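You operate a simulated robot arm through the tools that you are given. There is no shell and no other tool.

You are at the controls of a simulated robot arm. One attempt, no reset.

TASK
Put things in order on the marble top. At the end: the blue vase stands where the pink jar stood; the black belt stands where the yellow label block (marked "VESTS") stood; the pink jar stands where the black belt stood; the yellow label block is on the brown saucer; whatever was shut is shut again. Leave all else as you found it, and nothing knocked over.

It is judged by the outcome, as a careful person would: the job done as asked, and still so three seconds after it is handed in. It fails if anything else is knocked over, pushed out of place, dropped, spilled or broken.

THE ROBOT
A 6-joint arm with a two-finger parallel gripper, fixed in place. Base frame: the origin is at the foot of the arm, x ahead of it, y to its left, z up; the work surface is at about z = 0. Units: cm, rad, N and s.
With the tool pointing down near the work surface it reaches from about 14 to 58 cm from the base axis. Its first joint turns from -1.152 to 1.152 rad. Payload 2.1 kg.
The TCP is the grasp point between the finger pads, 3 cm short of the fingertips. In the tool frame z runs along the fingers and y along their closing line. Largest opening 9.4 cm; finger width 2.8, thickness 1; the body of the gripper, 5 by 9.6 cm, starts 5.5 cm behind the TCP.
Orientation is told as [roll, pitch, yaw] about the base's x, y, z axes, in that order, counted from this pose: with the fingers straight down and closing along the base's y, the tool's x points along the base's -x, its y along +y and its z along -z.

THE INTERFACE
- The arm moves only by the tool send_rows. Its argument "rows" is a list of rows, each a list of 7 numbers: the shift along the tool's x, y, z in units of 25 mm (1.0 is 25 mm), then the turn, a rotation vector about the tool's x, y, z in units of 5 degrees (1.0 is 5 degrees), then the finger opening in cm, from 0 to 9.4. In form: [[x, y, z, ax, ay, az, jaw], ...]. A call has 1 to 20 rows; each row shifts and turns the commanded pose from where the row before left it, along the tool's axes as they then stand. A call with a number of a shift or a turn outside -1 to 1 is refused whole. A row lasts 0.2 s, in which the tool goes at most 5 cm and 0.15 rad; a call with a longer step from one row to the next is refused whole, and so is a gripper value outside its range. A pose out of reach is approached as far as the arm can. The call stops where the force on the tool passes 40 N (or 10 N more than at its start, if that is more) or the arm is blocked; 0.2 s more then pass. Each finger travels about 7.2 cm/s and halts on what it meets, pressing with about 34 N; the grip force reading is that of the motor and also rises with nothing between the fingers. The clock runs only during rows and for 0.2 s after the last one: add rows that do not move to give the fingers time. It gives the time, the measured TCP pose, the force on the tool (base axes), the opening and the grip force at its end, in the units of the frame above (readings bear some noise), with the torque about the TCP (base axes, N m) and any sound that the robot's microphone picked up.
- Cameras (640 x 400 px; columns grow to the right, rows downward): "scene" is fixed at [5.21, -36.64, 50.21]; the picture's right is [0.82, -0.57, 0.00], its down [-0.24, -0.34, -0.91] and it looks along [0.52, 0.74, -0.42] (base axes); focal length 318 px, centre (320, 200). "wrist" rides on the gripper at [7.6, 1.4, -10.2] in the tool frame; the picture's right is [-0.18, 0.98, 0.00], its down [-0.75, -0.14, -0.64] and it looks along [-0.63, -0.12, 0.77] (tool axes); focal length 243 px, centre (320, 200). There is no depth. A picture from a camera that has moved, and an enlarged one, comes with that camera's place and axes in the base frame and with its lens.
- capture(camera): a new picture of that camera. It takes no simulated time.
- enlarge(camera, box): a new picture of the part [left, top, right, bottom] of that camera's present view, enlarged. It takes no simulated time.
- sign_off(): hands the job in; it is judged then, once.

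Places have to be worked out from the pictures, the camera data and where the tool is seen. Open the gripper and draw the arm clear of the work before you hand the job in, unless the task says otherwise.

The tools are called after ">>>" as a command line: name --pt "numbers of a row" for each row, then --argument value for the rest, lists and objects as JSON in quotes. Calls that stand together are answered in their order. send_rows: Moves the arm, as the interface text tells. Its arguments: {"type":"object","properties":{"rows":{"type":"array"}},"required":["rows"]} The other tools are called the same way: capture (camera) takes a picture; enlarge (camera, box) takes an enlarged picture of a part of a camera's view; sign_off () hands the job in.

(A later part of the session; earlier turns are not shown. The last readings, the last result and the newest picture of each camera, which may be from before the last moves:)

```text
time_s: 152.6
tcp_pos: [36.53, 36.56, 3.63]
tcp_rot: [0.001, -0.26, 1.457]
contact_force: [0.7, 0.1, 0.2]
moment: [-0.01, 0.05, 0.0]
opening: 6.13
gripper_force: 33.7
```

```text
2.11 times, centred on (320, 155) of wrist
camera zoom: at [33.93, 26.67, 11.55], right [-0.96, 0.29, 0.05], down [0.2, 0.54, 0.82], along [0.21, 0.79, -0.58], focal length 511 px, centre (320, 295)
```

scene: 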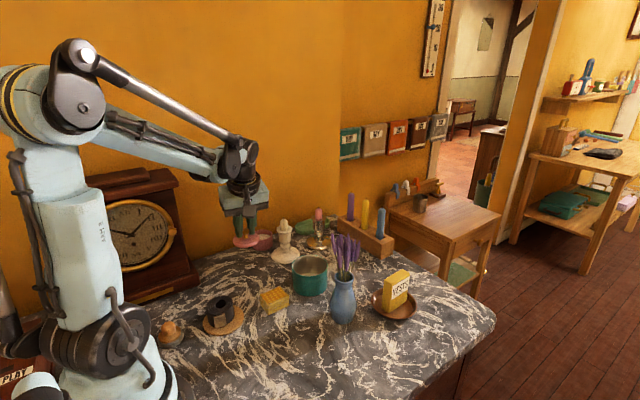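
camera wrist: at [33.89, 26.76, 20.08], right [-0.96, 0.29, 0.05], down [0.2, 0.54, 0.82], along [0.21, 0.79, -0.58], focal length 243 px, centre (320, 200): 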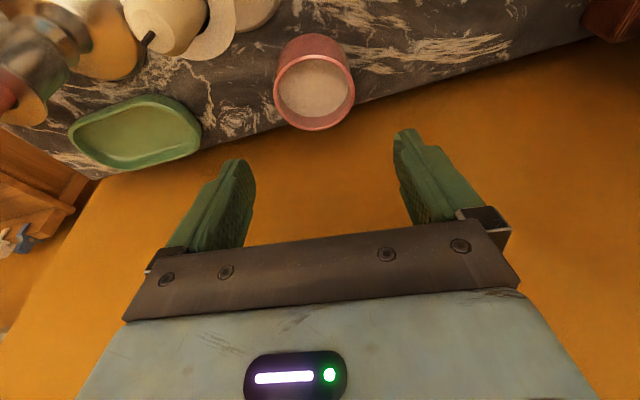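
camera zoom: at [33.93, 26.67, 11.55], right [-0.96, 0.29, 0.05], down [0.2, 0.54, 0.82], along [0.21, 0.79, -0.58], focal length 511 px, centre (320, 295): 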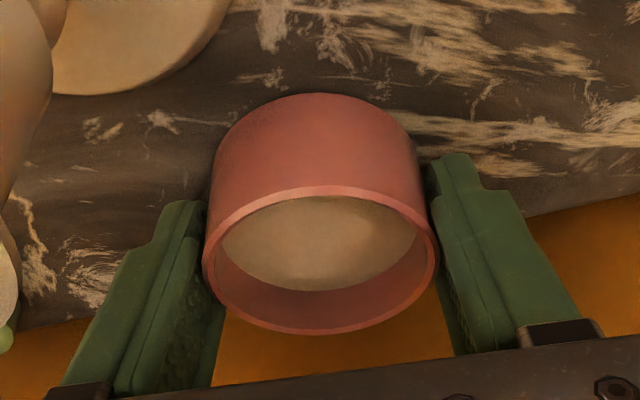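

Held at 6.13 cm. I lift very slowly and check it comes level.

>>> send_rows --pt "-0.005 0 -0.02 0 0 0 0" --pt "-0.012 0 -0.045 0 0 0 0" --pt "-0.018 0 -0.067 0 0 0 0" --pt "-0.02 0 -0.075 0 0 0 0" --pt "-0.02 0 -0.075 0 0 0 0" --pt "0 0 0 0 0 0 0"

>>> enlarge --camera "wrist" --box '[180, 60, 460, 250]'

>>> enlarge --camera "scene" --box '[215, 180, 315, 280]'

```text
time_s: 154.0
tcp_pos: [36.47, 36.63, 4.17]
tcp_rot: [0.0, -0.262, 1.458]
contact_force: [-0.1, -1.1, -1.5]
moment: [0.0, 0.03, -0.02]
opening: 6.13
gripper_force: 33.9
```

```text
2.11 times, centred on (320, 155) of wrist
camera zoom: at [33.92, 26.7, 12.2], right [-0.96, 0.29, 0.05], down [0.2, 0.54, 0.82], along [0.21, 0.79, -0.58], focal length 511 px, centre (320, 295)
```

zoom: 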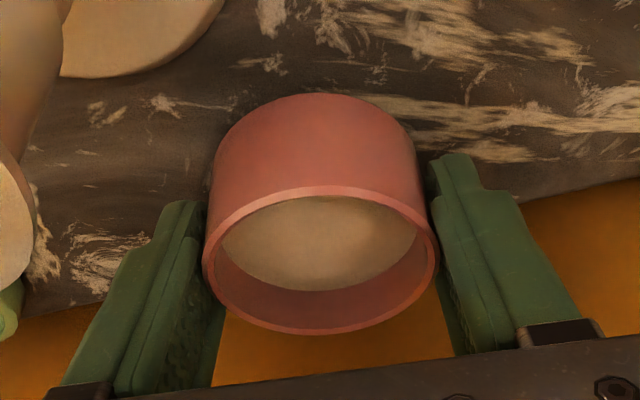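

```text
4.00 times, centred on (265, 230) of scene
camera zoom: at [5.21, -36.64, 50.21], right [0.82, -0.57, 0.0], down [-0.24, -0.34, -0.91], along [0.52, 0.74, -0.42], focal length 1273 px, centre (540, 80)
```

zoom: 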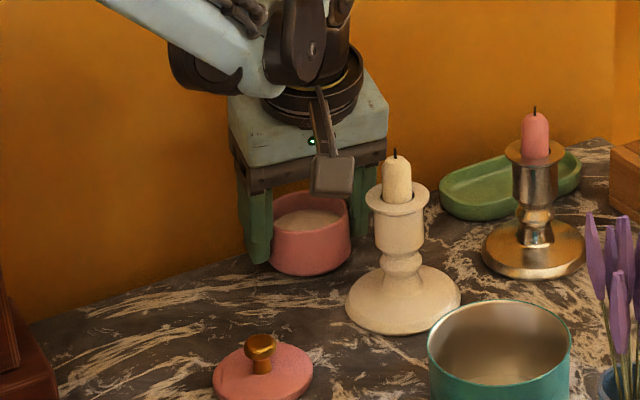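

The jar body rises level with its contents. I lift it smoothly to about z 18.5.

>>> send_rows --pt "-0.04 0 -0.149 0 0 0 0" --pt "-0.08 0 -0.299 0 0 0 0" --pt "-0.11 0 -0.411 0 0 0 0" --pt "-0.13 0 -0.485 0 0 0 0" --pt "-0.14 0 -0.523 0 0 0 0" --pt "-0.14 0 -0.523 0 0 0 0" --pt "-0.14 0 -0.523 0 0 0 0" --pt "-0.14 0 -0.523 0 0 0 0" --pt "-0.14 0 -0.523 0 0 0 0" --pt "-0.13 0 -0.485 0 0 0 0" --pt "-0.12 0 -0.448 0 0 0 0" --pt "-0.09 0 -0.336 0 0 0 0" --pt "-0.05 0 -0.187 0 0 0 0" --pt "-0.03 0 -0.112 0 0 0 0" --pt "0 0 0 0 0 0 0"

>>> capture --camera "scene"

>>> enlarge --camera "wrist" --box '[180, 60, 460, 250]'

```text
time_s: 157.2
tcp_pos: [36.47, 36.76, 18.51]
tcp_rot: [-0.001, -0.263, 1.457]
contact_force: [0.3, -0.6, -1.3]
moment: [-0.01, 0.01, 0.0]
opening: 6.11
gripper_force: 34.1
```

```text
taken
```

scene: 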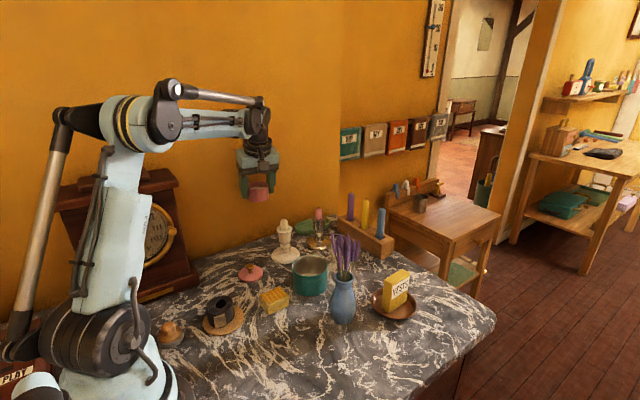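

```text
2.11 times, centred on (320, 155) of wrist
camera zoom: at [33.9, 26.75, 26.55], right [-0.96, 0.29, 0.05], down [0.2, 0.54, 0.82], along [0.21, 0.79, -0.58], focal length 511 px, centre (320, 295)
```

zoom: 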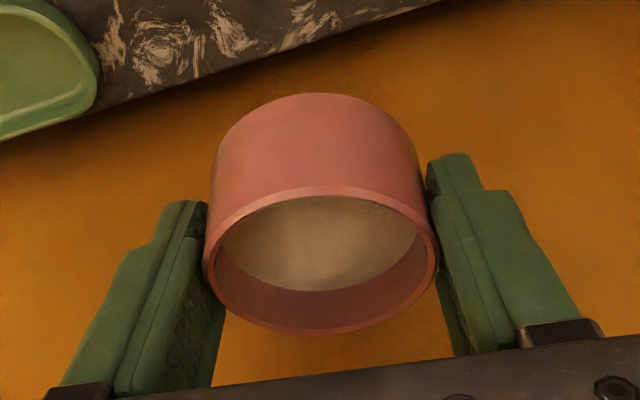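

The jar is level and steady. I carry it smoothly, above the candlesticks, to over the belt's old place.

>>> send_rows --pt "0.1006 -0.0776 -0.027 0 0 0 0" --pt "0.2515 -0.194 -0.0675 0 0 0 0" --pt "0.4024 -0.3104 -0.108 0 0 0 0" --pt "0.503 -0.388 -0.135 0 0 0 0" --pt "0.503 -0.388 -0.135 0 0 0 0" --pt "0.503 -0.388 -0.135 0 0 0 0" --pt "0.503 -0.388 -0.135 0 0 0 0" --pt "0.503 -0.388 -0.135 0 0 0 0" --pt "0.503 -0.388 -0.135 0 0 0 0" --pt "0.503 -0.388 -0.135 0 0 0 0" --pt "0.503 -0.388 -0.135 0 0 0 0" --pt "0.503 -0.388 -0.135 0 0 0 0" --pt "0.503 -0.388 -0.135 0 0 0 0" --pt "0.503 -0.388 -0.135 0 0 0 0" --pt "0.503 -0.388 -0.135 0 0 0 0" --pt "0.4024 -0.3104 -0.108 0 0 0 0" --pt "0.2515 -0.194 -0.0675 0 0 0 0" --pt "0.1006 -0.0776 -0.027 0 0 0 0" --pt "0 0 0 0 0 0 0"

>>> capture --camera "scene"

>>> capture --camera "wrist"

```text
time_s: 161.2
tcp_pos: [48.88, 15.26, 18.55]
tcp_rot: [0.0, -0.262, 1.457]
contact_force: [-0.1, 0.5, -0.9]
moment: [0.03, 0.01, 0.0]
opening: 6.14
gripper_force: 34.1
```

```text
taken
```

scene: 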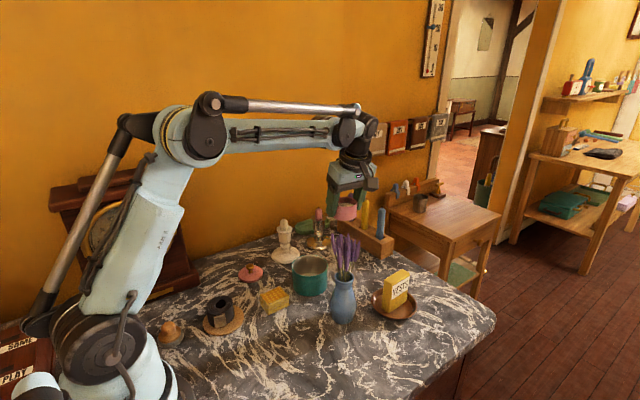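

```text
taken
camera wrist: at [46.28, 5.52, 26.58], right [-0.96, 0.29, 0.05], down [0.2, 0.54, 0.82], along [0.21, 0.79, -0.58], focal length 243 px, centre (320, 200)
```

wrist: 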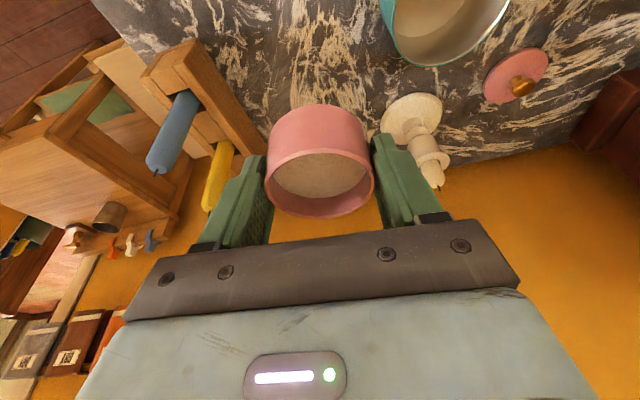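

The jar is above the old belt place and still level. I lower it smoothly to about 1 cm above the marble.

>>> send_rows --pt "0.04 0 0.149 0 0 0 0" --pt "0.08 0 0.299 0 0 0 0" --pt "0.11 0 0.411 0 0 0 0" --pt "0.13 0 0.485 0 0 0 0" --pt "0.14 0 0.523 0 0 0 0" --pt "0.14 0 0.523 0 0 0 0" --pt "0.14 0 0.523 0 0 0 0" --pt "0.14 0 0.523 0 0 0 0" --pt "0.14 0 0.523 0 0 0 0" --pt "0.13 0 0.485 0 0 0 0" --pt "0.11 0 0.411 0 0 0 0" --pt "0.08 0 0.299 0 0 0 0" --pt "0.05 0 0.187 0 0 0 0" --pt "0.02 0 0.075 0 0 0 0" --pt "0 0 0 0 0 0 0"

>>> enlarge --camera "scene" --box '[290, 180, 410, 300]'

>>> enlarge --camera "wrist" --box '[180, 60, 460, 250]'

```text
time_s: 164.4
tcp_pos: [48.73, 15.48, 4.65]
tcp_rot: [0.001, -0.263, 1.457]
contact_force: [-0.3, 0.2, -0.8]
moment: [0.0, -0.04, -0.04]
opening: 6.14
gripper_force: 33.4
```

```text
3.33 times, centred on (350, 240) of scene
camera zoom: at [5.21, -36.64, 50.21], right [0.82, -0.57, 0.0], down [-0.24, -0.34, -0.91], along [0.52, 0.74, -0.42], focal length 1061 px, centre (220, 67)
```

zoom: 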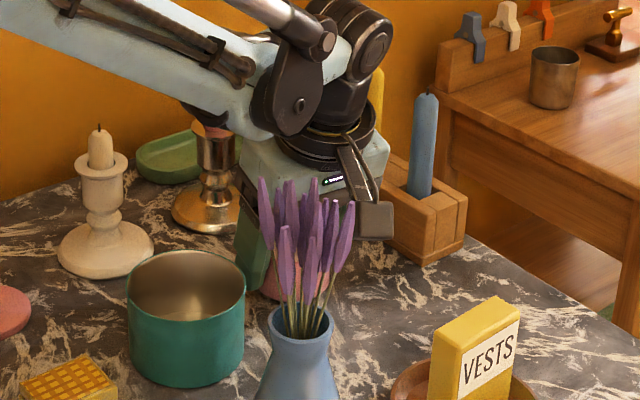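

```text
2.11 times, centred on (320, 155) of wrist
camera zoom: at [46.07, 5.73, 12.51], right [-0.96, 0.29, 0.05], down [0.2, 0.54, 0.82], along [0.21, 0.79, -0.58], focal length 511 px, centre (320, 295)
```

zoom: 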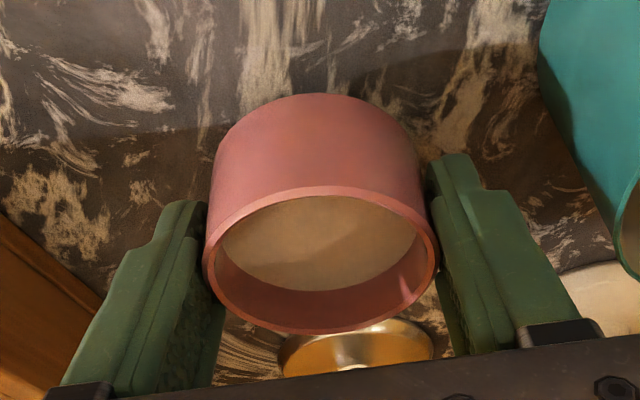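

Good clearance all round. I lower the last centimetre in gentle steps.

>>> send_rows --pt "0.026 0 0.097 0 0 0 0" --pt "0.026 0 0.097 0 0 0 0" --pt "0.02 0 0.075 0 0 0 0" --pt "0.013 0 0.048 0 0 0 0" --pt "0 0 0 0 0 0 0"

>>> send_rows --pt "0.01 0 0.038 0 0 0 0" --pt "0 0 0 0 0 0 0"

>>> send_rows --pt "0.01 0 0.038 0 0 0 0" --pt "0 0 0 0 0 0 0"

```text
time_s: 165.6
tcp_pos: [48.7, 15.43, 3.84]
tcp_rot: [-0.001, -0.261, 1.458]
contact_force: [0.0, 1.1, -1.2]
moment: [0.01, -0.02, 0.0]
opening: 6.14
gripper_force: 34.1
```

```text
time_s: 166.2
tcp_pos: [48.7, 15.53, 3.68]
tcp_rot: [-0.001, -0.261, 1.457]
contact_force: [0.1, -0.8, -1.9]
moment: [0.0, -0.02, 0.01]
opening: 6.12
gripper_force: 33.9
```

```text
time_s: 166.8
tcp_pos: [48.71, 15.53, 3.65]
tcp_rot: [0.001, -0.261, 1.458]
contact_force: [0.0, -1.3, 1.0]
moment: [0.02, 0.04, -0.06]
opening: 6.14
gripper_force: 34.0
```

Exactly at the table (weight just transferred). I release gently.

>>> send_rows --pt "0 0 0 0 0 0 6.0" --pt "0 0 0 0 0 0 6.4" --pt "0 0 0 0 0 0 7" --pt "0 0 0 0 0 0 7.8" --pt "0 0 0 0 0 0 8.6" --pt "0 0 0 0 0 0 8.6"

>>> enlarge --camera "wrist" --box '[180, 60, 460, 250]'

```text
time_s: 168.2
tcp_pos: [48.81, 15.52, 3.55]
tcp_rot: [0.0, -0.262, 1.457]
contact_force: [0.3, 0.6, -0.2]
moment: [0.03, 0.0, 0.02]
opening: 8.59
gripper_force: 0.1
```

```text
2.11 times, centred on (320, 155) of wrist
camera zoom: at [46.14, 5.59, 11.55], right [-0.96, 0.29, 0.05], down [0.2, 0.54, 0.82], along [0.21, 0.79, -0.58], focal length 511 px, centre (320, 295)
```

zoom: 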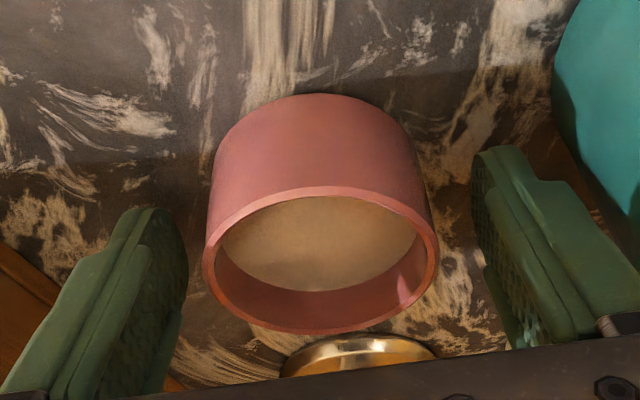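

The jar body stands at the belt's old place, contents level. I rise and go back over to the lid by my logged offsets.

>>> send_rows --pt "-0.0793 0 -0.2958 0 0 0 8.6" --pt "-0.1783 0 -0.6656 0 0 0 8.6" --pt "-0.218 0 -0.8135 0 0 0 8" --pt "-0.218 0 -0.8135 0 0 0 7" --pt "-0.218 0 -0.8135 0 0 0 6" --pt "-0.218 0 -0.8135 0 0 0 5" --pt "-0.1783 0 -0.6656 0 0 0 5" --pt "-0.0793 0 -0.2958 0 0 0 5" --pt "-0.1321 0.3692 0.0356 0 0 0 5" --pt "-0.2642 0.7384 0.0712 0 0 0 5" --pt "-0.3302 0.923 0.089 0 0 0 5" --pt "-0.3302 0.923 0.089 0 0 0 5" --pt "-0.3302 0.923 0.089 0 0 0 5" --pt "-0.3302 0.923 0.089 0 0 0 5" --pt "-0.3302 0.923 0.089 0 0 0 5" --pt "-0.3302 0.923 0.089 0 0 0 5" --pt "-0.3302 0.923 0.089 0 0 0 5" --pt "-0.2642 0.7384 0.0712 0 0 0 5" --pt "-0.1321 0.3692 0.0356 0 0 0 5" --pt "0 0 0 0 0 0 5"

>>> capture --camera "scene"

>>> capture --camera "wrist"

```text
time_s: 172.4
tcp_pos: [28.1, 25.8, 17.0]
tcp_rot: [-0.001, -0.261, 1.457]
contact_force: [1.0, -0.7, -0.2]
moment: [0.02, 0.03, -0.02]
opening: 5.0
gripper_force: 0.0
```

```text
taken
```

scene: 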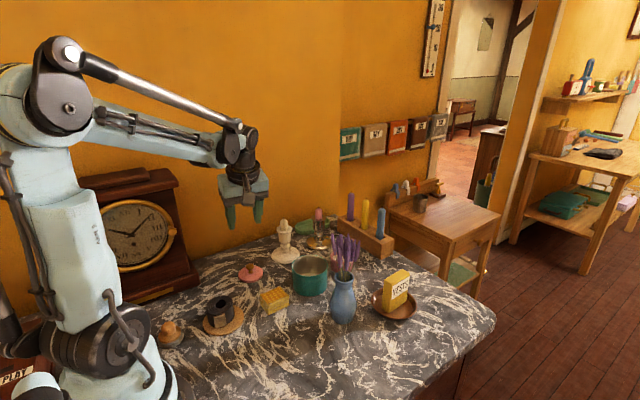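

```text
taken
camera wrist: at [25.54, 16.0, 24.94], right [-0.96, 0.29, 0.05], down [0.2, 0.54, 0.82], along [0.21, 0.79, -0.58], focal length 243 px, centre (320, 200)
```

wrist: 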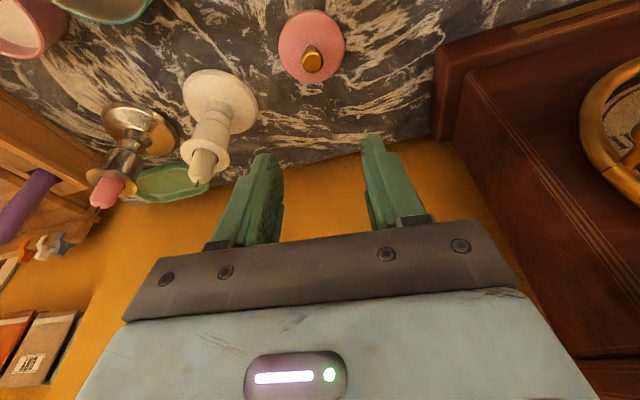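

Positioned above the lid. I descend to the exact pose where I released it.

>>> send_rows --pt "0.0741 0 0.2764 0 0 0 5" --pt "0.1666 0 0.6219 0 0 0 5" --pt "0.2037 0 0.7601 0 0 0 5" --pt "0.2037 0 0.7601 0 0 0 5" --pt "0.2037 0 0.7601 0 0 0 5" --pt "0.2037 0 0.7601 0 0 0 5" --pt "0.1666 0 0.6219 0 0 0 5" --pt "0.0741 0 0.2764 0 0 0 5" --pt "0 0 0 0 0 0 5"

>>> enlarge --camera "wrist" --box '[200, 60, 440, 240]'

```text
time_s: 174.4
tcp_pos: [28.04, 26.02, 4.42]
tcp_rot: [-0.001, -0.262, 1.458]
contact_force: [-0.1, 0.0, 0.2]
moment: [0.03, 0.0, -0.02]
opening: 4.99
gripper_force: 0.1
```

```text
2.22 times, centred on (320, 150) of wrist
camera zoom: at [25.52, 16.1, 12.41], right [-0.96, 0.29, 0.05], down [0.2, 0.54, 0.82], along [0.21, 0.79, -0.58], focal length 539 px, centre (320, 311)
```

zoom: 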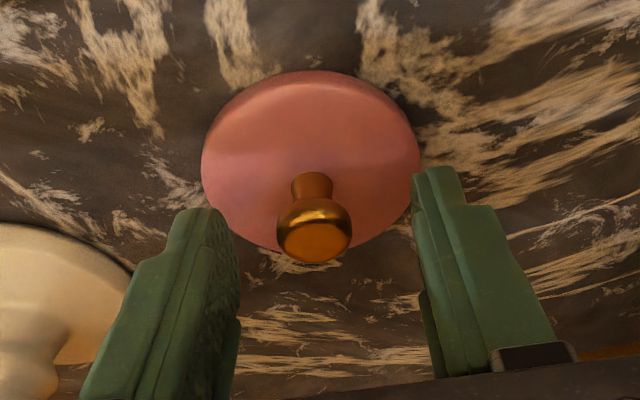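

The view matches the release picture almost exactly. I close on the knob.

>>> send_rows --pt "0 0 0 0 0 0 4" --pt "0 0 0 0 0 0 3.2" --pt "0 0 0 0 0 0 2.6" --pt "0 0 0 0 0 0 2.2" --pt "0 0 0 0 0 0 1.8" --pt "0 0 0 0 0 0 1.4" --pt "0 0 0 0 0 0 0.8" --pt "0 0 0 0 0 0 0" --pt "0 0 0 0 0 0 0"

>>> send_rows --pt "-0.0194 0 -0.0723 0 0 0 0" --pt "-0.05 0 -0.1867 0 0 0 0" --pt "-0.1 0 -0.3732 0 0 0 0" --pt "-0.12 0 -0.4478 0 0 0 0" --pt "-0.12 0 -0.4478 0 0 0 0" --pt "-0.0566 0 -0.2122 0 0 0 0" --pt "0 0 0 0 0 0 0"

>>> enlarge --camera "wrist" --box '[200, 60, 440, 240]'

>>> enlarge --camera "scene" --box '[205, 190, 305, 290]'

```text
time_s: 176.4
tcp_pos: [28.17, 25.99, 4.52]
tcp_rot: [0.001, -0.262, 1.456]
contact_force: [-0.1, 0.2, 1.0]
moment: [-0.01, 0.0, -0.05]
opening: 1.76
gripper_force: 34.1
```

```text
time_s: 178.0
tcp_pos: [28.08, 25.82, 9.02]
tcp_rot: [-0.001, -0.261, 1.456]
contact_force: [0.2, 0.3, -0.5]
moment: [-0.03, 0.03, -0.01]
opening: 1.76
gripper_force: 33.9
```

```text
2.22 times, centred on (320, 150) of wrist
camera zoom: at [25.52, 16.0, 16.91], right [-0.96, 0.29, 0.05], down [0.2, 0.54, 0.82], along [0.21, 0.79, -0.58], focal length 539 px, centre (320, 311)
```

zoom: 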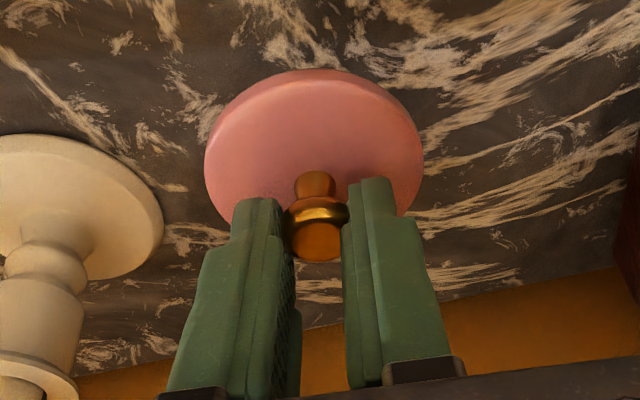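

```text
4.00 times, centred on (255, 240) of scene
camera zoom: at [5.21, -36.64, 50.21], right [0.82, -0.57, 0.0], down [-0.24, -0.34, -0.91], along [0.52, 0.74, -0.42], focal length 1273 px, centre (580, 40)
```

zoom: 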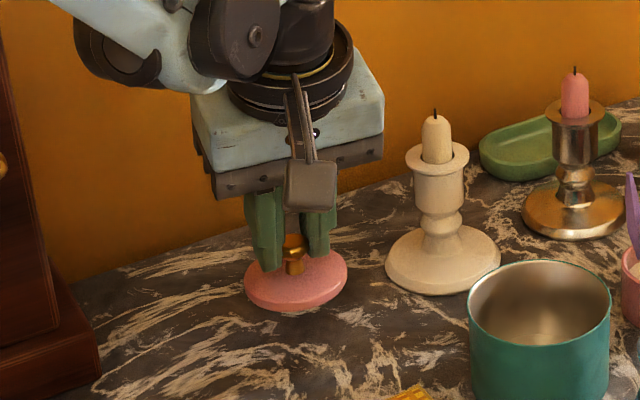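

The lid is held just as before. I raise it and carry it to over the jar.

>>> send_rows --pt "-0.1 0 -0.3733 0 0 0 0" --pt "-0.21 0 -0.784 0 0 0 0" --pt "-0.21 0 -0.784 0 0 0 0" --pt "-0.208 0 -0.7764 0 0 0 0" --pt "-0.1 0 -0.3733 0 0 0 0" --pt "0.1321 -0.3692 -0.0356 0 0 0 0" --pt "0.2642 -0.7384 -0.0712 0 0 0 0" --pt "0.3302 -0.923 -0.089 0 0 0 0" --pt "0.3302 -0.923 -0.089 0 0 0 0" --pt "0.3302 -0.923 -0.089 0 0 0 0" --pt "0.3302 -0.923 -0.089 0 0 0 0" --pt "0.3302 -0.923 -0.089 0 0 0 0" --pt "0.3302 -0.923 -0.089 0 0 0 0" --pt "0.3302 -0.923 -0.089 0 0 0 0" --pt "0.2642 -0.7384 -0.0712 0 0 0 0" --pt "0.1321 -0.3692 -0.0356 0 0 0 0" --pt "0 0 0 0 0 0 0"

>>> capture --camera "wrist"

>>> capture --camera "scene"

```text
time_s: 181.6
tcp_pos: [48.78, 15.22, 17.07]
tcp_rot: [0.001, -0.261, 1.457]
contact_force: [-0.1, -0.2, -0.6]
moment: [0.01, 0.0, 0.02]
opening: 1.75
gripper_force: 33.7
```

```text
taken
camera wrist: at [46.24, 5.4, 25.01], right [-0.96, 0.29, 0.05], down [0.2, 0.54, 0.82], along [0.21, 0.79, -0.58], focal length 243 px, centre (320, 200)
```

wrist: 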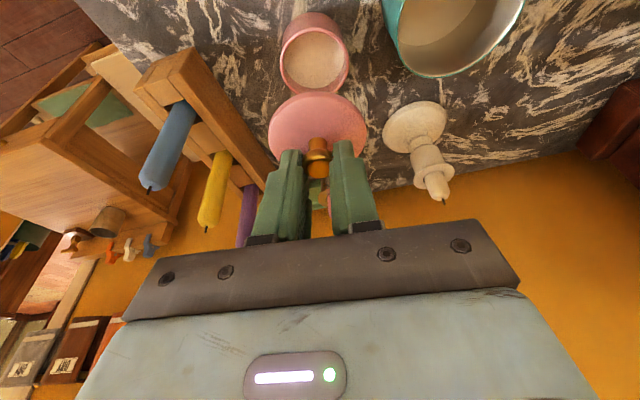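

```text
taken
```

scene: 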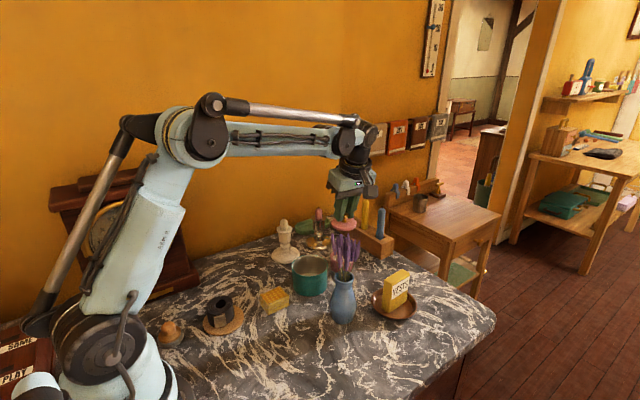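

The jar is below, aligned as expected. I lower the lid to about 0.8 cm above the body and check the alignment.

>>> send_rows --pt "0.08 0 0.308 0 0 0 0" --pt "0.16 0 0.616 0 0 0 0" --pt "0.18 0 0.694 0 0 0 0" --pt "0.18 0 0.694 0 0 0 0" --pt "0.14 0 0.54 0 0 0 0" --pt "0.078 0 0.3 0 0 0 0" --pt "0 0 0 0 0 0 0"

>>> enlarge --camera "wrist" --box '[200, 40, 440, 240]'

>>> enlarge --camera "scene" --box '[300, 190, 400, 290]'

```text
time_s: 183.2
tcp_pos: [48.59, 15.51, 8.82]
tcp_rot: [0.0, -0.262, 1.457]
contact_force: [-0.8, 0.4, -0.1]
moment: [0.02, 0.03, 0.0]
opening: 1.79
gripper_force: 34.5
```

```text
2.00 times, centred on (320, 140) of wrist
camera zoom: at [46.09, 5.68, 16.75], right [-0.96, 0.29, 0.05], down [0.2, 0.54, 0.82], along [0.21, 0.79, -0.58], focal length 485 px, centre (320, 320)
```

zoom: 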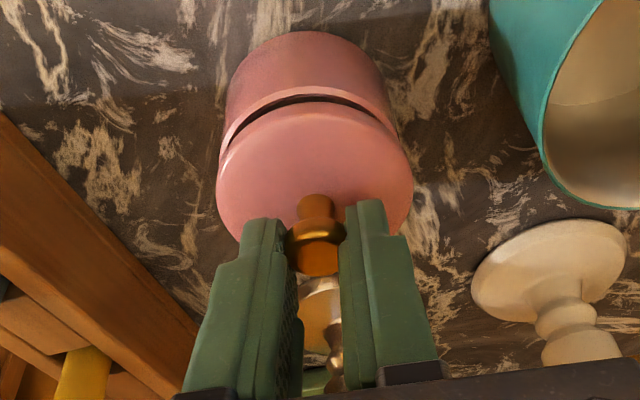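

```text
4.00 times, centred on (350, 240) of scene
camera zoom: at [5.21, -36.64, 50.21], right [0.82, -0.57, 0.0], down [-0.24, -0.34, -0.91], along [0.52, 0.74, -0.42], focal length 1273 px, centre (200, 40)
```

zoom: 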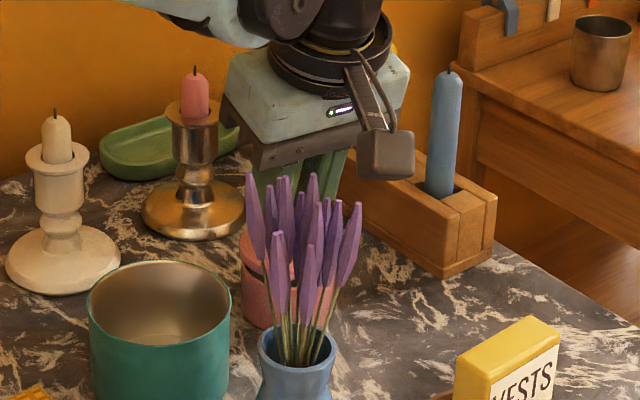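

The lid is aligned with the body by eye and by my log. I lower it the last 0.8 cm gently, listening for the snap.

>>> send_rows --pt "0.026 0 0.097 0 0 0 0" --pt "0.026 0 0.097 0 0 0 0" --pt "0.018 0 0.067 0 0 0 0" --pt "0 0 0 0 0 0 0"

>>> send_rows --pt "0.013 0 0.048 0 0 0 0" --pt "0 0 0 0 0 0 0"

>>> enlarge --camera "wrist" --box '[200, 40, 440, 240]'

```text
time_s: 184.2
tcp_pos: [48.79, 15.51, 8.17]
tcp_rot: [-0.001, -0.263, 1.457]
contact_force: [-0.5, 0.2, -0.5]
moment: [0.03, -0.01, 0.02]
opening: 1.77
gripper_force: 33.9
```

```text
time_s: 184.8
tcp_pos: [48.78, 15.52, 8.02]
tcp_rot: [0.0, -0.263, 1.458]
contact_force: [-3.1, -3.8, 15.1]
moment: [-0.16, 0.09, -0.03]
opening: 1.78
gripper_force: 34.8
```

```text
2.00 times, centred on (320, 140) of wrist
camera zoom: at [46.19, 5.67, 16.02], right [-0.96, 0.29, 0.05], down [0.2, 0.54, 0.82], along [0.21, 0.79, -0.58], focal length 485 px, centre (320, 320)
```

zoom: 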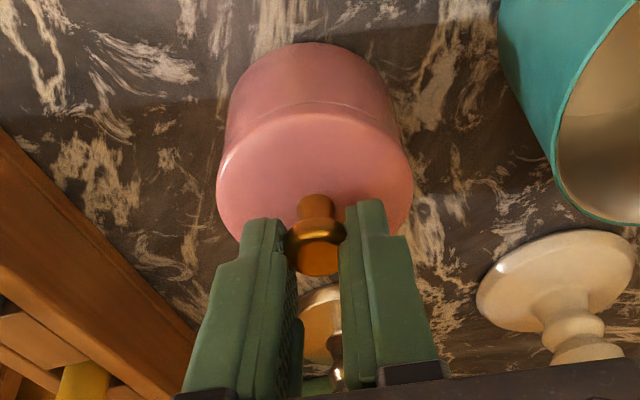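

The lid is seated flush with about 15 N. I release the knob and listen for the snap.

>>> send_rows --pt "0 0 0 0 0 0 1.6" --pt "0 0 0 0 0 0 2.2" --pt "0 0 0 0 0 0 3" --pt "0 0 0 0 0 0 4" --pt "0 0 0 0 0 0 4.6" --pt "0 0 0 0 0 0 4.6"

>>> enlarge --camera "wrist" --box '[200, 40, 440, 240]'

```text
time_s: 186.2
tcp_pos: [48.76, 15.47, 8.07]
tcp_rot: [0.001, -0.262, 1.456]
contact_force: [0.1, -0.3, -0.2]
moment: [0.0, 0.02, 0.0]
opening: 4.61
gripper_force: 0.2
heard: snap
```

```text
2.00 times, centred on (320, 140) of wrist
camera zoom: at [46.2, 5.69, 15.96], right [-0.96, 0.29, 0.05], down [0.2, 0.54, 0.82], along [0.21, 0.79, -0.58], focal length 485 px, centre (320, 320)
```

zoom: 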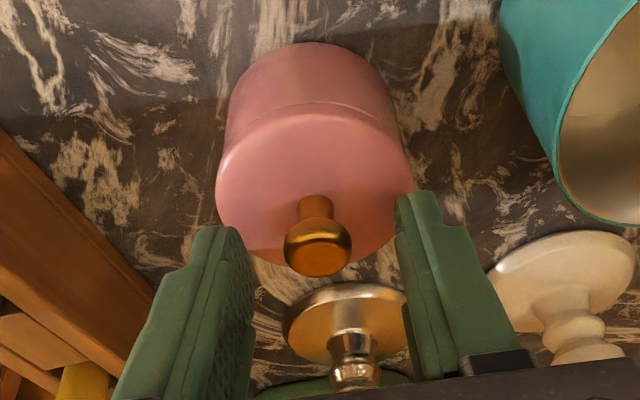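

Snap heard: the jar is shut again at the belt's old place. I rise straight up, clear of it.

>>> send_rows --pt "-0.1 0 -0.373 0 0 0 4.6" --pt "-0.2 0 -0.746 0 0 0 6" --pt "-0.25 0 -0.933 0 0 0 8" --pt "-0.25 0 -0.933 0 0 0 9.4" --pt "-0.25 0 -0.933 0 0 0 9.4" --pt "-0.25 0 -0.933 0 0 0 9.4" --pt "-0.25 0 -0.933 0 0 0 9.4" --pt "-0.25 0 -0.933 0 0 0 9.4" --pt "-0.2 0 -0.746 0 0 0 9.4" --pt "-0.1 0 -0.373 0 0 0 9.4" --pt "0 0 0 0 0 0 9.4"

>>> capture --camera "scene"

>>> capture --camera "wrist"

```text
time_s: 188.6
tcp_pos: [48.76, 15.48, 28.28]
tcp_rot: [0.001, -0.263, 1.458]
contact_force: [0.0, 0.2, 0.1]
moment: [-0.01, 0.05, 0.01]
opening: 9.4
gripper_force: 0.1
```

```text
taken
```

scene: 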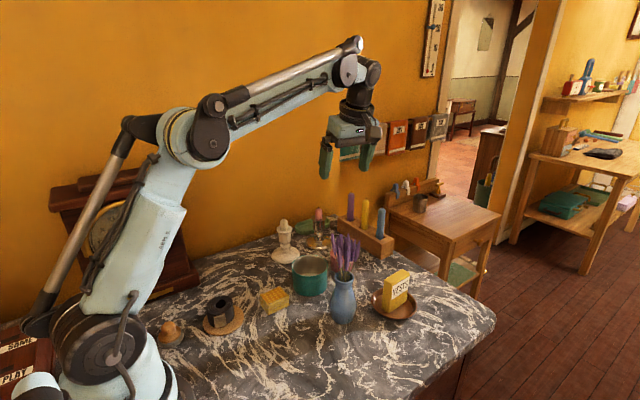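

```text
taken
camera wrist: at [46.1, 5.6, 36.23], right [-0.96, 0.29, 0.05], down [0.2, 0.54, 0.82], along [0.21, 0.79, -0.58], focal length 243 px, centre (320, 200)
```

wrist: 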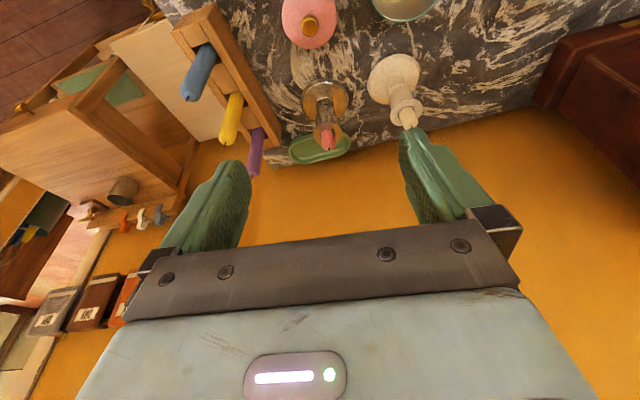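

The jar is in place and shut. Next the vase: I travel over to the front of the parked vase at z 28.

>>> send_rows --pt "0.35 0.2 -0.1 0 0 0 9.4" --pt "0.7 0.42 -0.2 0 0 0 9.4" --pt "0.8 0.48 -0.21 0 0 0 9.4" --pt "0.8 0.48 -0.21 0 0 0 9.4" --pt "0.8 0.48 -0.21 0 0 0 9.4" --pt "0.8 0.48 -0.21 0 0 0 9.4" --pt "0.8 0.48 -0.21 0 0 0 9.4" --pt "0.8 0.48 -0.21 0 0 0 9.4" --pt "0.8 0.48 -0.21 0 0 0 9.4" --pt "0.8 0.48 -0.21 0 0 0 9.4" --pt "0.8 0.48 -0.21 0 0 0 9.4" --pt "0.5 0.28 -0.15 0 0 0 9.4" --pt "0.19 0.08 -0.06 0 0 0 9.4" --pt "0 0 0 0 0 0 9.4"

>>> send_rows --pt "0 0 0 0.217 0 0.809 9.4" --pt "0 0 0 0.217 0 0.809 9.4" --pt "0 0 0 0.217 0 0.809 9.4" --pt "0 0 0 0.217 0 0.809 9.4" --pt "0 0 0 0.217 0 0.809 9.4" --pt "0 0 0 0.217 0 0.809 9.4" --pt "0 0 0 0.217 0 0.809 9.4" --pt "0 0 0 0.217 0 0.809 9.4" --pt "0 0 0 0 -0.8 0 9.4" --pt "0 0 0 0 -1 0 9.4" --pt "0 0 0 0 -1 0 9.4" --pt "0 0 0 0 -1 0 9.4" --pt "0 0 0 0 -1 0 9.4" --pt "0 0 0 0 -0.8 0 9.4" --pt "0 0 0 0 0 0 9.4"

>>> capture --camera "wrist"

>>> capture --camera "scene"

```text
time_s: 191.6
tcp_pos: [32.93, -5.9, 28.35]
tcp_rot: [0.0, -0.262, 1.457]
contact_force: [-0.1, 0.6, 0.8]
moment: [-0.01, 0.01, 0.0]
opening: 9.39
gripper_force: 0.0
```

```text
time_s: 194.8
tcp_pos: [33.0, -6.03, 28.24]
tcp_rot: [0.0, -0.751, 0.873]
contact_force: [-1.2, 0.9, -0.1]
moment: [0.0, 0.0, 0.0]
opening: 9.4
gripper_force: 0.1
```

```text
taken
camera wrist: at [23.74, -14.79, 30.59], right [-0.67, 0.73, 0.13], down [0.18, 0.0, 0.98], along [0.72, 0.68, -0.13], focal length 243 px, centre (320, 200)
```

wrist: 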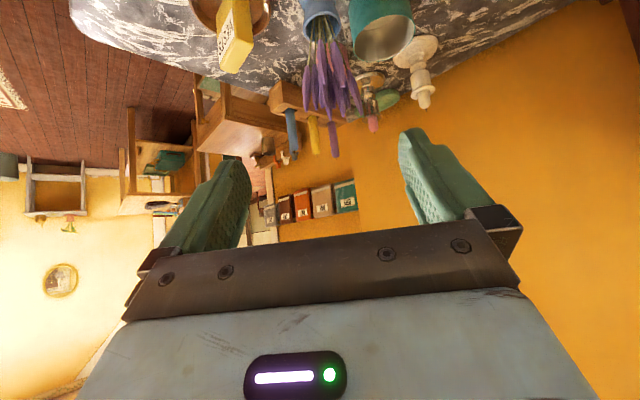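

```text
taken
```

scene: 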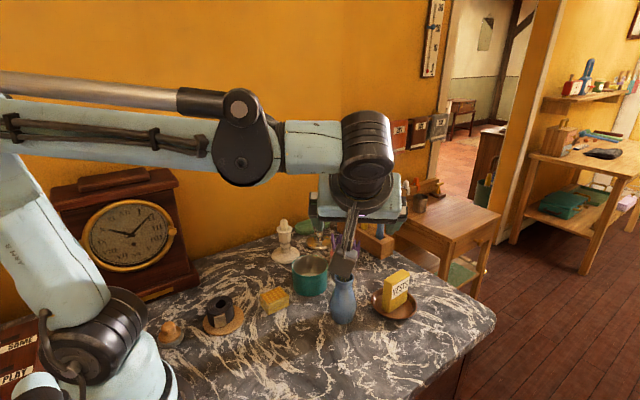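

Orientation set (heading 50°, tilt 43°). I descend to the pre-grasp point in front of the parked vase.

>>> send_rows --pt "0.25 0.04 0.3 0 0 0 9.4" --pt "0.5 0.07 0.6 0 0 0 9.4" --pt "0.65 0.08 0.8 0 0 0 9.4" --pt "0.65 0.08 0.8 0 0 0 9.4" --pt "0.65 0.08 0.8 0 0 0 9.4" --pt "0.55 0.07 0.66 0 0 0 9.4" --pt "0.33 0.04 0.4 0 0 0 9.4" --pt "0.15 0.02 0.2 0 0 0 9.4" --pt "0 0 0 0 0 0 9.4"

>>> capture --camera "wrist"

>>> enlarge --camera "scene" --box '[270, 200, 420, 340]'

```text
time_s: 196.8
tcp_pos: [32.72, -4.37, 13.6]
tcp_rot: [0.001, -0.751, 0.873]
contact_force: [0.0, -0.5, 0.1]
moment: [0.0, 0.0, 0.01]
opening: 9.41
gripper_force: 0.2
```

```text
taken
camera wrist: at [23.4, -13.23, 15.93], right [-0.67, 0.73, 0.13], down [0.18, 0.0, 0.98], along [0.72, 0.68, -0.13], focal length 243 px, centre (320, 200)
```

wrist: 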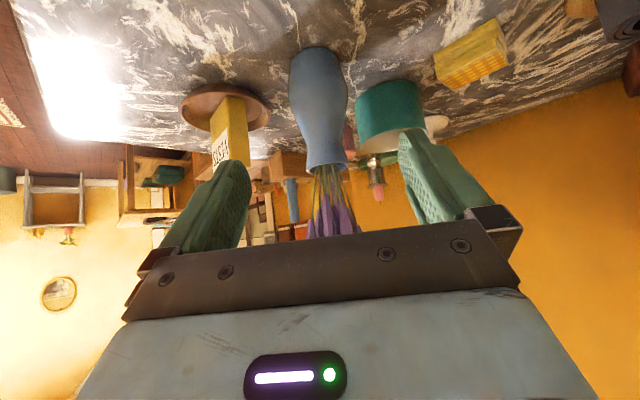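

```text
2.86 times, centred on (345, 270) of scene
camera zoom: at [5.21, -36.64, 50.21], right [0.82, -0.57, 0.0], down [-0.24, -0.34, -0.91], along [0.52, 0.74, -0.42], focal length 910 px, centre (249, 0)
```

zoom: 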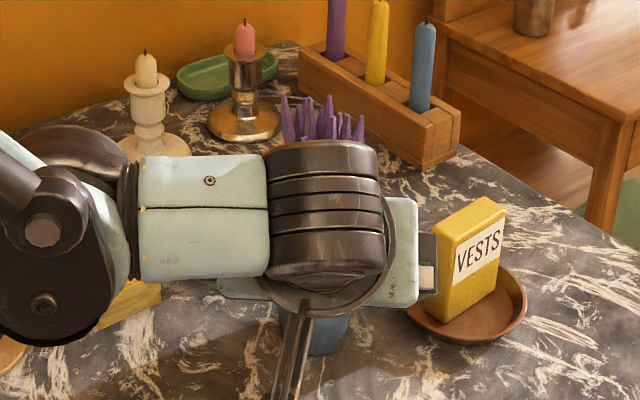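

The vase is in line. I enlarge to measure its lateral offset.

>>> enlarge --camera "wrist" --box '[240, 30, 400, 240]'

```text
1.90 times, centred on (320, 135) of wrist
camera zoom: at [23.4, -13.23, 15.93], right [-0.67, 0.73, 0.13], down [0.18, 0.0, 0.98], along [0.72, 0.68, -0.13], focal length 462 px, centre (320, 324)
```

zoom: 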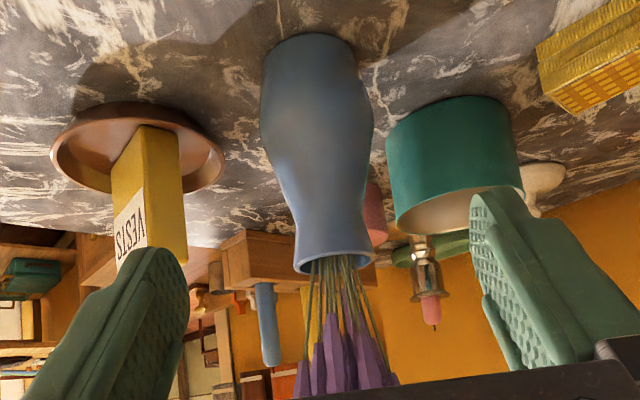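

Lateral offset is essentially zero. I advance 7.5 cm along the tool axis and re-check.

>>> send_rows --pt "0 0 0.25 0 0 0 9.4" --pt "0 0 0.45 0 0 0 9.4" --pt "0 0 0.6 0 0 0 9.4" --pt "0 0 0.6 0 0 0 9.4" --pt "0 0 0.5 0 0 0 9.4" --pt "0 0 0.4 0 0 0 9.4" --pt "0 0 0.2 0 0 0 9.4" --pt "0 0 0 0 0 0 9.4"

>>> enlarge --camera "wrist" --box '[220, 30, 420, 250]'

>>> enlarge --camera "scene" --box '[270, 200, 420, 340]'

```text
time_s: 198.6
tcp_pos: [35.98, -0.59, 8.04]
tcp_rot: [0.0, -0.751, 0.873]
contact_force: [-0.3, 0.4, -0.4]
moment: [-0.02, -0.02, -0.02]
opening: 9.36
gripper_force: 0.0
```

```text
1.82 times, centred on (320, 140) of wrist
camera zoom: at [26.76, -9.36, 10.42], right [-0.67, 0.73, 0.13], down [0.18, 0.0, 0.98], along [0.72, 0.68, -0.13], focal length 441 px, centre (320, 309)
```

zoom: 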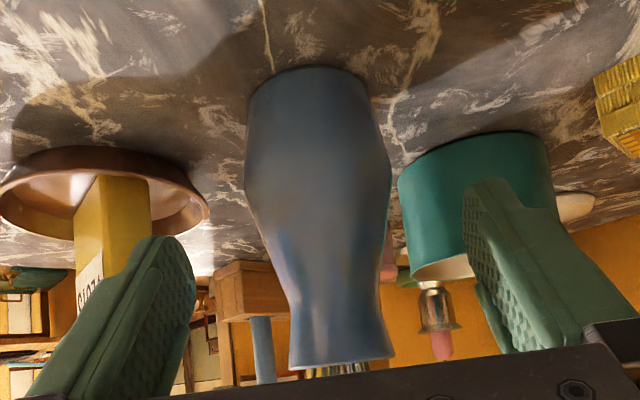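

```text
2.86 times, centred on (345, 270) of scene
camera zoom: at [5.21, -36.64, 50.21], right [0.82, -0.57, 0.0], down [-0.24, -0.34, -0.91], along [0.52, 0.74, -0.42], focal length 910 px, centre (249, 0)
```

zoom: 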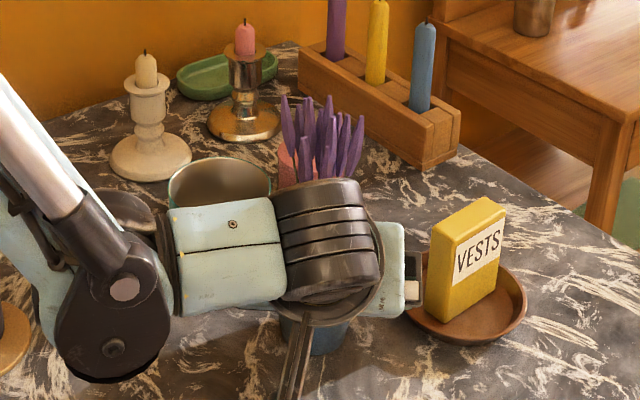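

Still centred (offset about 0). I advance the last 2.7 cm so the pads sit on the bulge at TCP z≈6.2.

>>> send_rows --pt "-0.02 0 0.25 0 0 0 9.4" --pt "-0.03 0 0.36 0 0 0 9.4" --pt "-0.028 0 0.32 0 0 0 9.4" --pt "-0.01 0 0.16 0 0 0 9.4" --pt "0 0 0 0 0 0 9.4"

>>> enlarge --camera "wrist" --box '[220, 30, 420, 250]'

>>> enlarge --camera "scene" --box '[270, 200, 420, 340]'

```text
time_s: 199.8
tcp_pos: [37.13, 0.88, 6.25]
tcp_rot: [-0.001, -0.752, 0.871]
contact_force: [0.0, 0.7, -0.4]
moment: [-0.02, 0.02, -0.01]
opening: 9.38
gripper_force: 0.1
```

```text
1.82 times, centred on (320, 140) of wrist
camera zoom: at [27.93, -7.83, 8.58], right [-0.67, 0.73, 0.13], down [0.18, 0.0, 0.98], along [0.72, 0.68, -0.13], focal length 441 px, centre (320, 309)
```

zoom: 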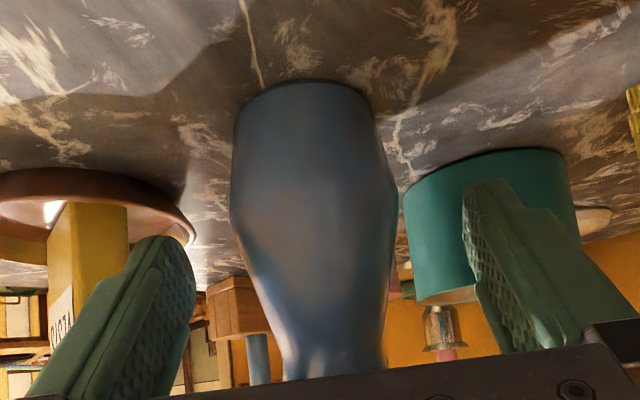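

```text
2.86 times, centred on (345, 270) of scene
camera zoom: at [5.21, -36.64, 50.21], right [0.82, -0.57, 0.0], down [-0.24, -0.34, -0.91], along [0.52, 0.74, -0.42], focal length 910 px, centre (249, 0)
```

zoom: 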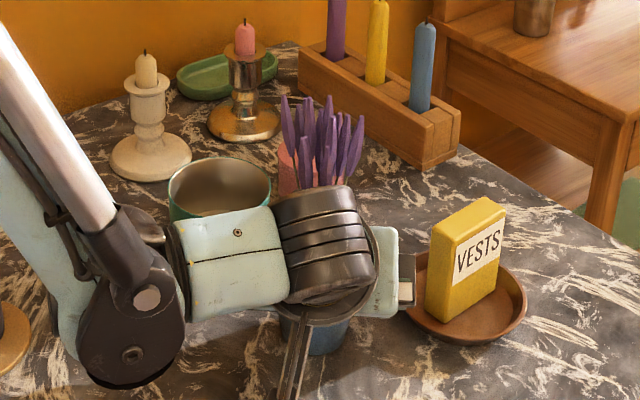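

Well positioned around the bulge. I nudge 0.1 cm sideways and close gradually.

>>> send_rows --pt "0 -0.04 0 0 0 0 8.6" --pt "0 0 0 0 0 0 7.8" --pt "0 0 0 0 0 0 7.2" --pt "0 0 0 0 0 0 6.8" --pt "0 0 0 0 0 0 6.5" --pt "0 0 0 0 0 0 6.2" --pt "0 0 0 0 0 0 5.9" --pt "0 0 0 0 0 0 5.5" --pt "0 0 0 0 0 0 5" --pt "0 0 0 0 0 0 3" --pt "0 0 0 0 0 0 0" --pt "0 0 0 0 0 0 0"

>>> enlarge --camera "wrist" --box '[220, 30, 420, 250]'

```text
time_s: 202.4
tcp_pos: [37.12, 1.04, 6.36]
tcp_rot: [0.0, -0.751, 0.874]
contact_force: [0.2, -1.1, -0.6]
moment: [-0.03, -0.01, -0.01]
opening: 5.58
gripper_force: 34.1
```

```text
1.82 times, centred on (320, 140) of wrist
camera zoom: at [28.01, -7.85, 8.62], right [-0.67, 0.73, 0.13], down [0.18, 0.0, 0.98], along [0.72, 0.68, -0.13], focal length 441 px, centre (320, 309)
```

zoom: 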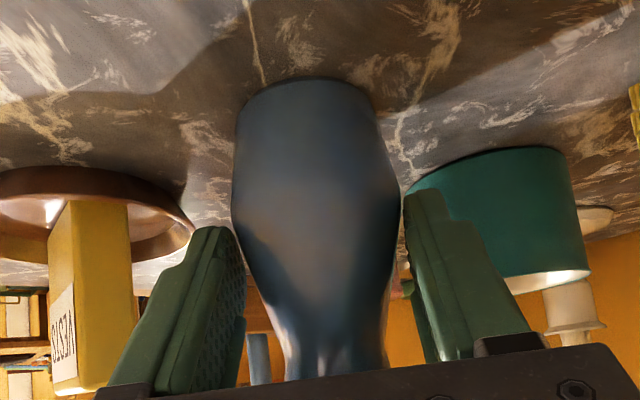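

Gripped at 5.58 cm, nearly the widest part. I lift slowly by 0.7 cm and watch for slip.

>>> send_rows --pt "-0.03 0 -0.032 0 0 0 0" --pt "-0.05 0 -0.0536 0 0 0 0" --pt "-0.06 0 -0.0643 0 0 0 0" --pt "-0.05 0 -0.0536 0 0 0 0" --pt "0 0 0 0 0 0 0"

>>> enlarge --camera "wrist" --box '[220, 30, 420, 250]'

>>> send_rows --pt "0 0 0 0 0 0 0" --pt "0 0 0 0 0 0 0" --pt "0 0 0 0 0 0 0"

>>> enlarge --camera "wrist" --box '[220, 30, 420, 250]'

```text
time_s: 203.6
tcp_pos: [37.25, 1.01, 6.9]
tcp_rot: [0.0, -0.75, 0.873]
contact_force: [-0.4, 0.1, -2.2]
moment: [-0.04, 0.02, 0.03]
opening: 5.6
gripper_force: 33.8
```

```text
1.82 times, centred on (320, 140) of wrist
camera zoom: at [28.03, -7.85, 9.26], right [-0.67, 0.73, 0.13], down [0.18, 0.0, 0.98], along [0.72, 0.68, -0.13], focal length 441 px, centre (320, 309)
```

zoom: 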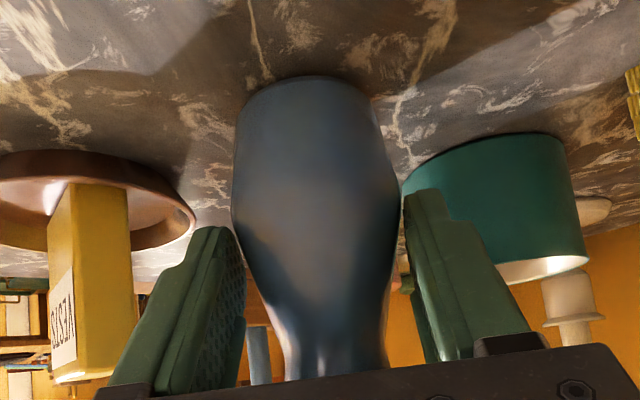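

```text
time_s: 204.4
tcp_pos: [37.19, 0.96, 6.97]
tcp_rot: [-0.002, -0.75, 0.872]
contact_force: [-0.4, -0.4, -4.0]
moment: [-0.06, 0.05, 0.0]
opening: 5.61
gripper_force: 33.9
```

```text
1.82 times, centred on (320, 140) of wrist
camera zoom: at [28.03, -7.85, 9.26], right [-0.67, 0.73, 0.13], down [0.18, 0.0, 0.98], along [0.72, 0.68, -0.13], focal length 441 px, centre (320, 309)
```

zoom: 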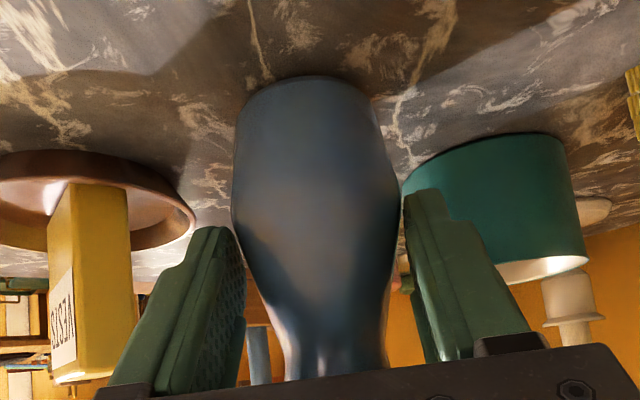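

The grip is stable this time (5.60, no slip). I raise the vase smoothly to about z 20.

>>> send_rows --pt "-0.0938 0 -0.1006 0 0 0 0" --pt "-0.1877 0 -0.2012 0 0 0 0" --pt "-0.2815 0 -0.3018 0 0 0 0" --pt "-0.3128 0 -0.3353 0 0 0 0" --pt "-0.3128 0 -0.3353 0 0 0 0" --pt "-0.3128 0 -0.3353 0 0 0 0" --pt "-0.3128 0 -0.3353 0 0 0 0" --pt "-0.3128 0 -0.3353 0 0 0 0" --pt "-0.3128 0 -0.3353 0 0 0 0" --pt "-0.3128 0 -0.3353 0 0 0 0" --pt "-0.3128 0 -0.3353 0 0 0 0" --pt "-0.2815 0 -0.3018 0 0 0 0" --pt "-0.1877 0 -0.2012 0 0 0 0" --pt "-0.0938 0 -0.1006 0 0 0 0" --pt "0 0 0 0 0 0 0"

>>> enlarge --camera "wrist" --box '[220, 30, 420, 250]'

>>> capture --camera "scene"

```text
time_s: 207.6
tcp_pos: [37.32, 0.79, 20.12]
tcp_rot: [0.001, -0.751, 0.871]
contact_force: [-0.1, -0.6, -3.7]
moment: [-0.02, 0.02, -0.02]
opening: 5.57
gripper_force: 34.1
```

```text
1.82 times, centred on (320, 140) of wrist
camera zoom: at [28.05, -7.96, 22.47], right [-0.67, 0.73, 0.13], down [0.18, 0.0, 0.98], along [0.72, 0.68, -0.13], focal length 441 px, centre (320, 309)
```

zoom: 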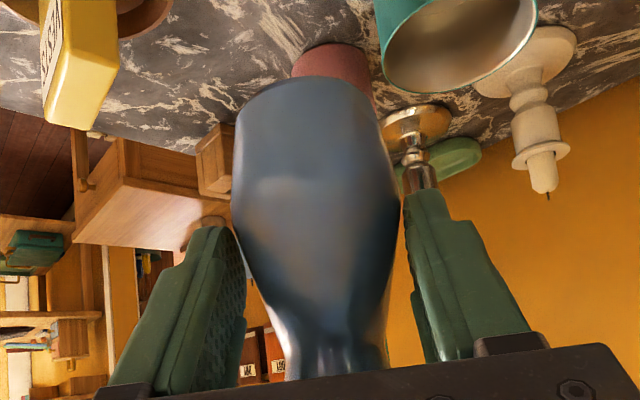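

```text
taken
```

scene: 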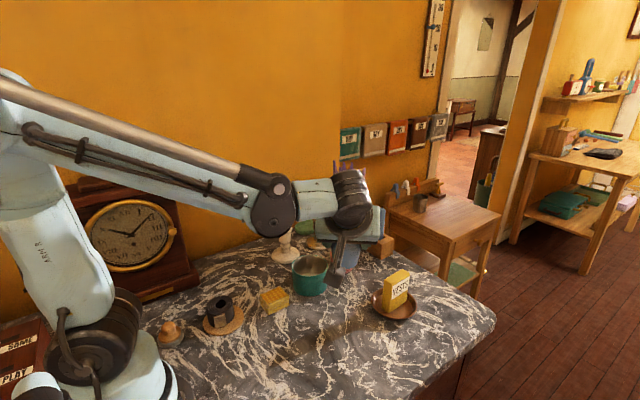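

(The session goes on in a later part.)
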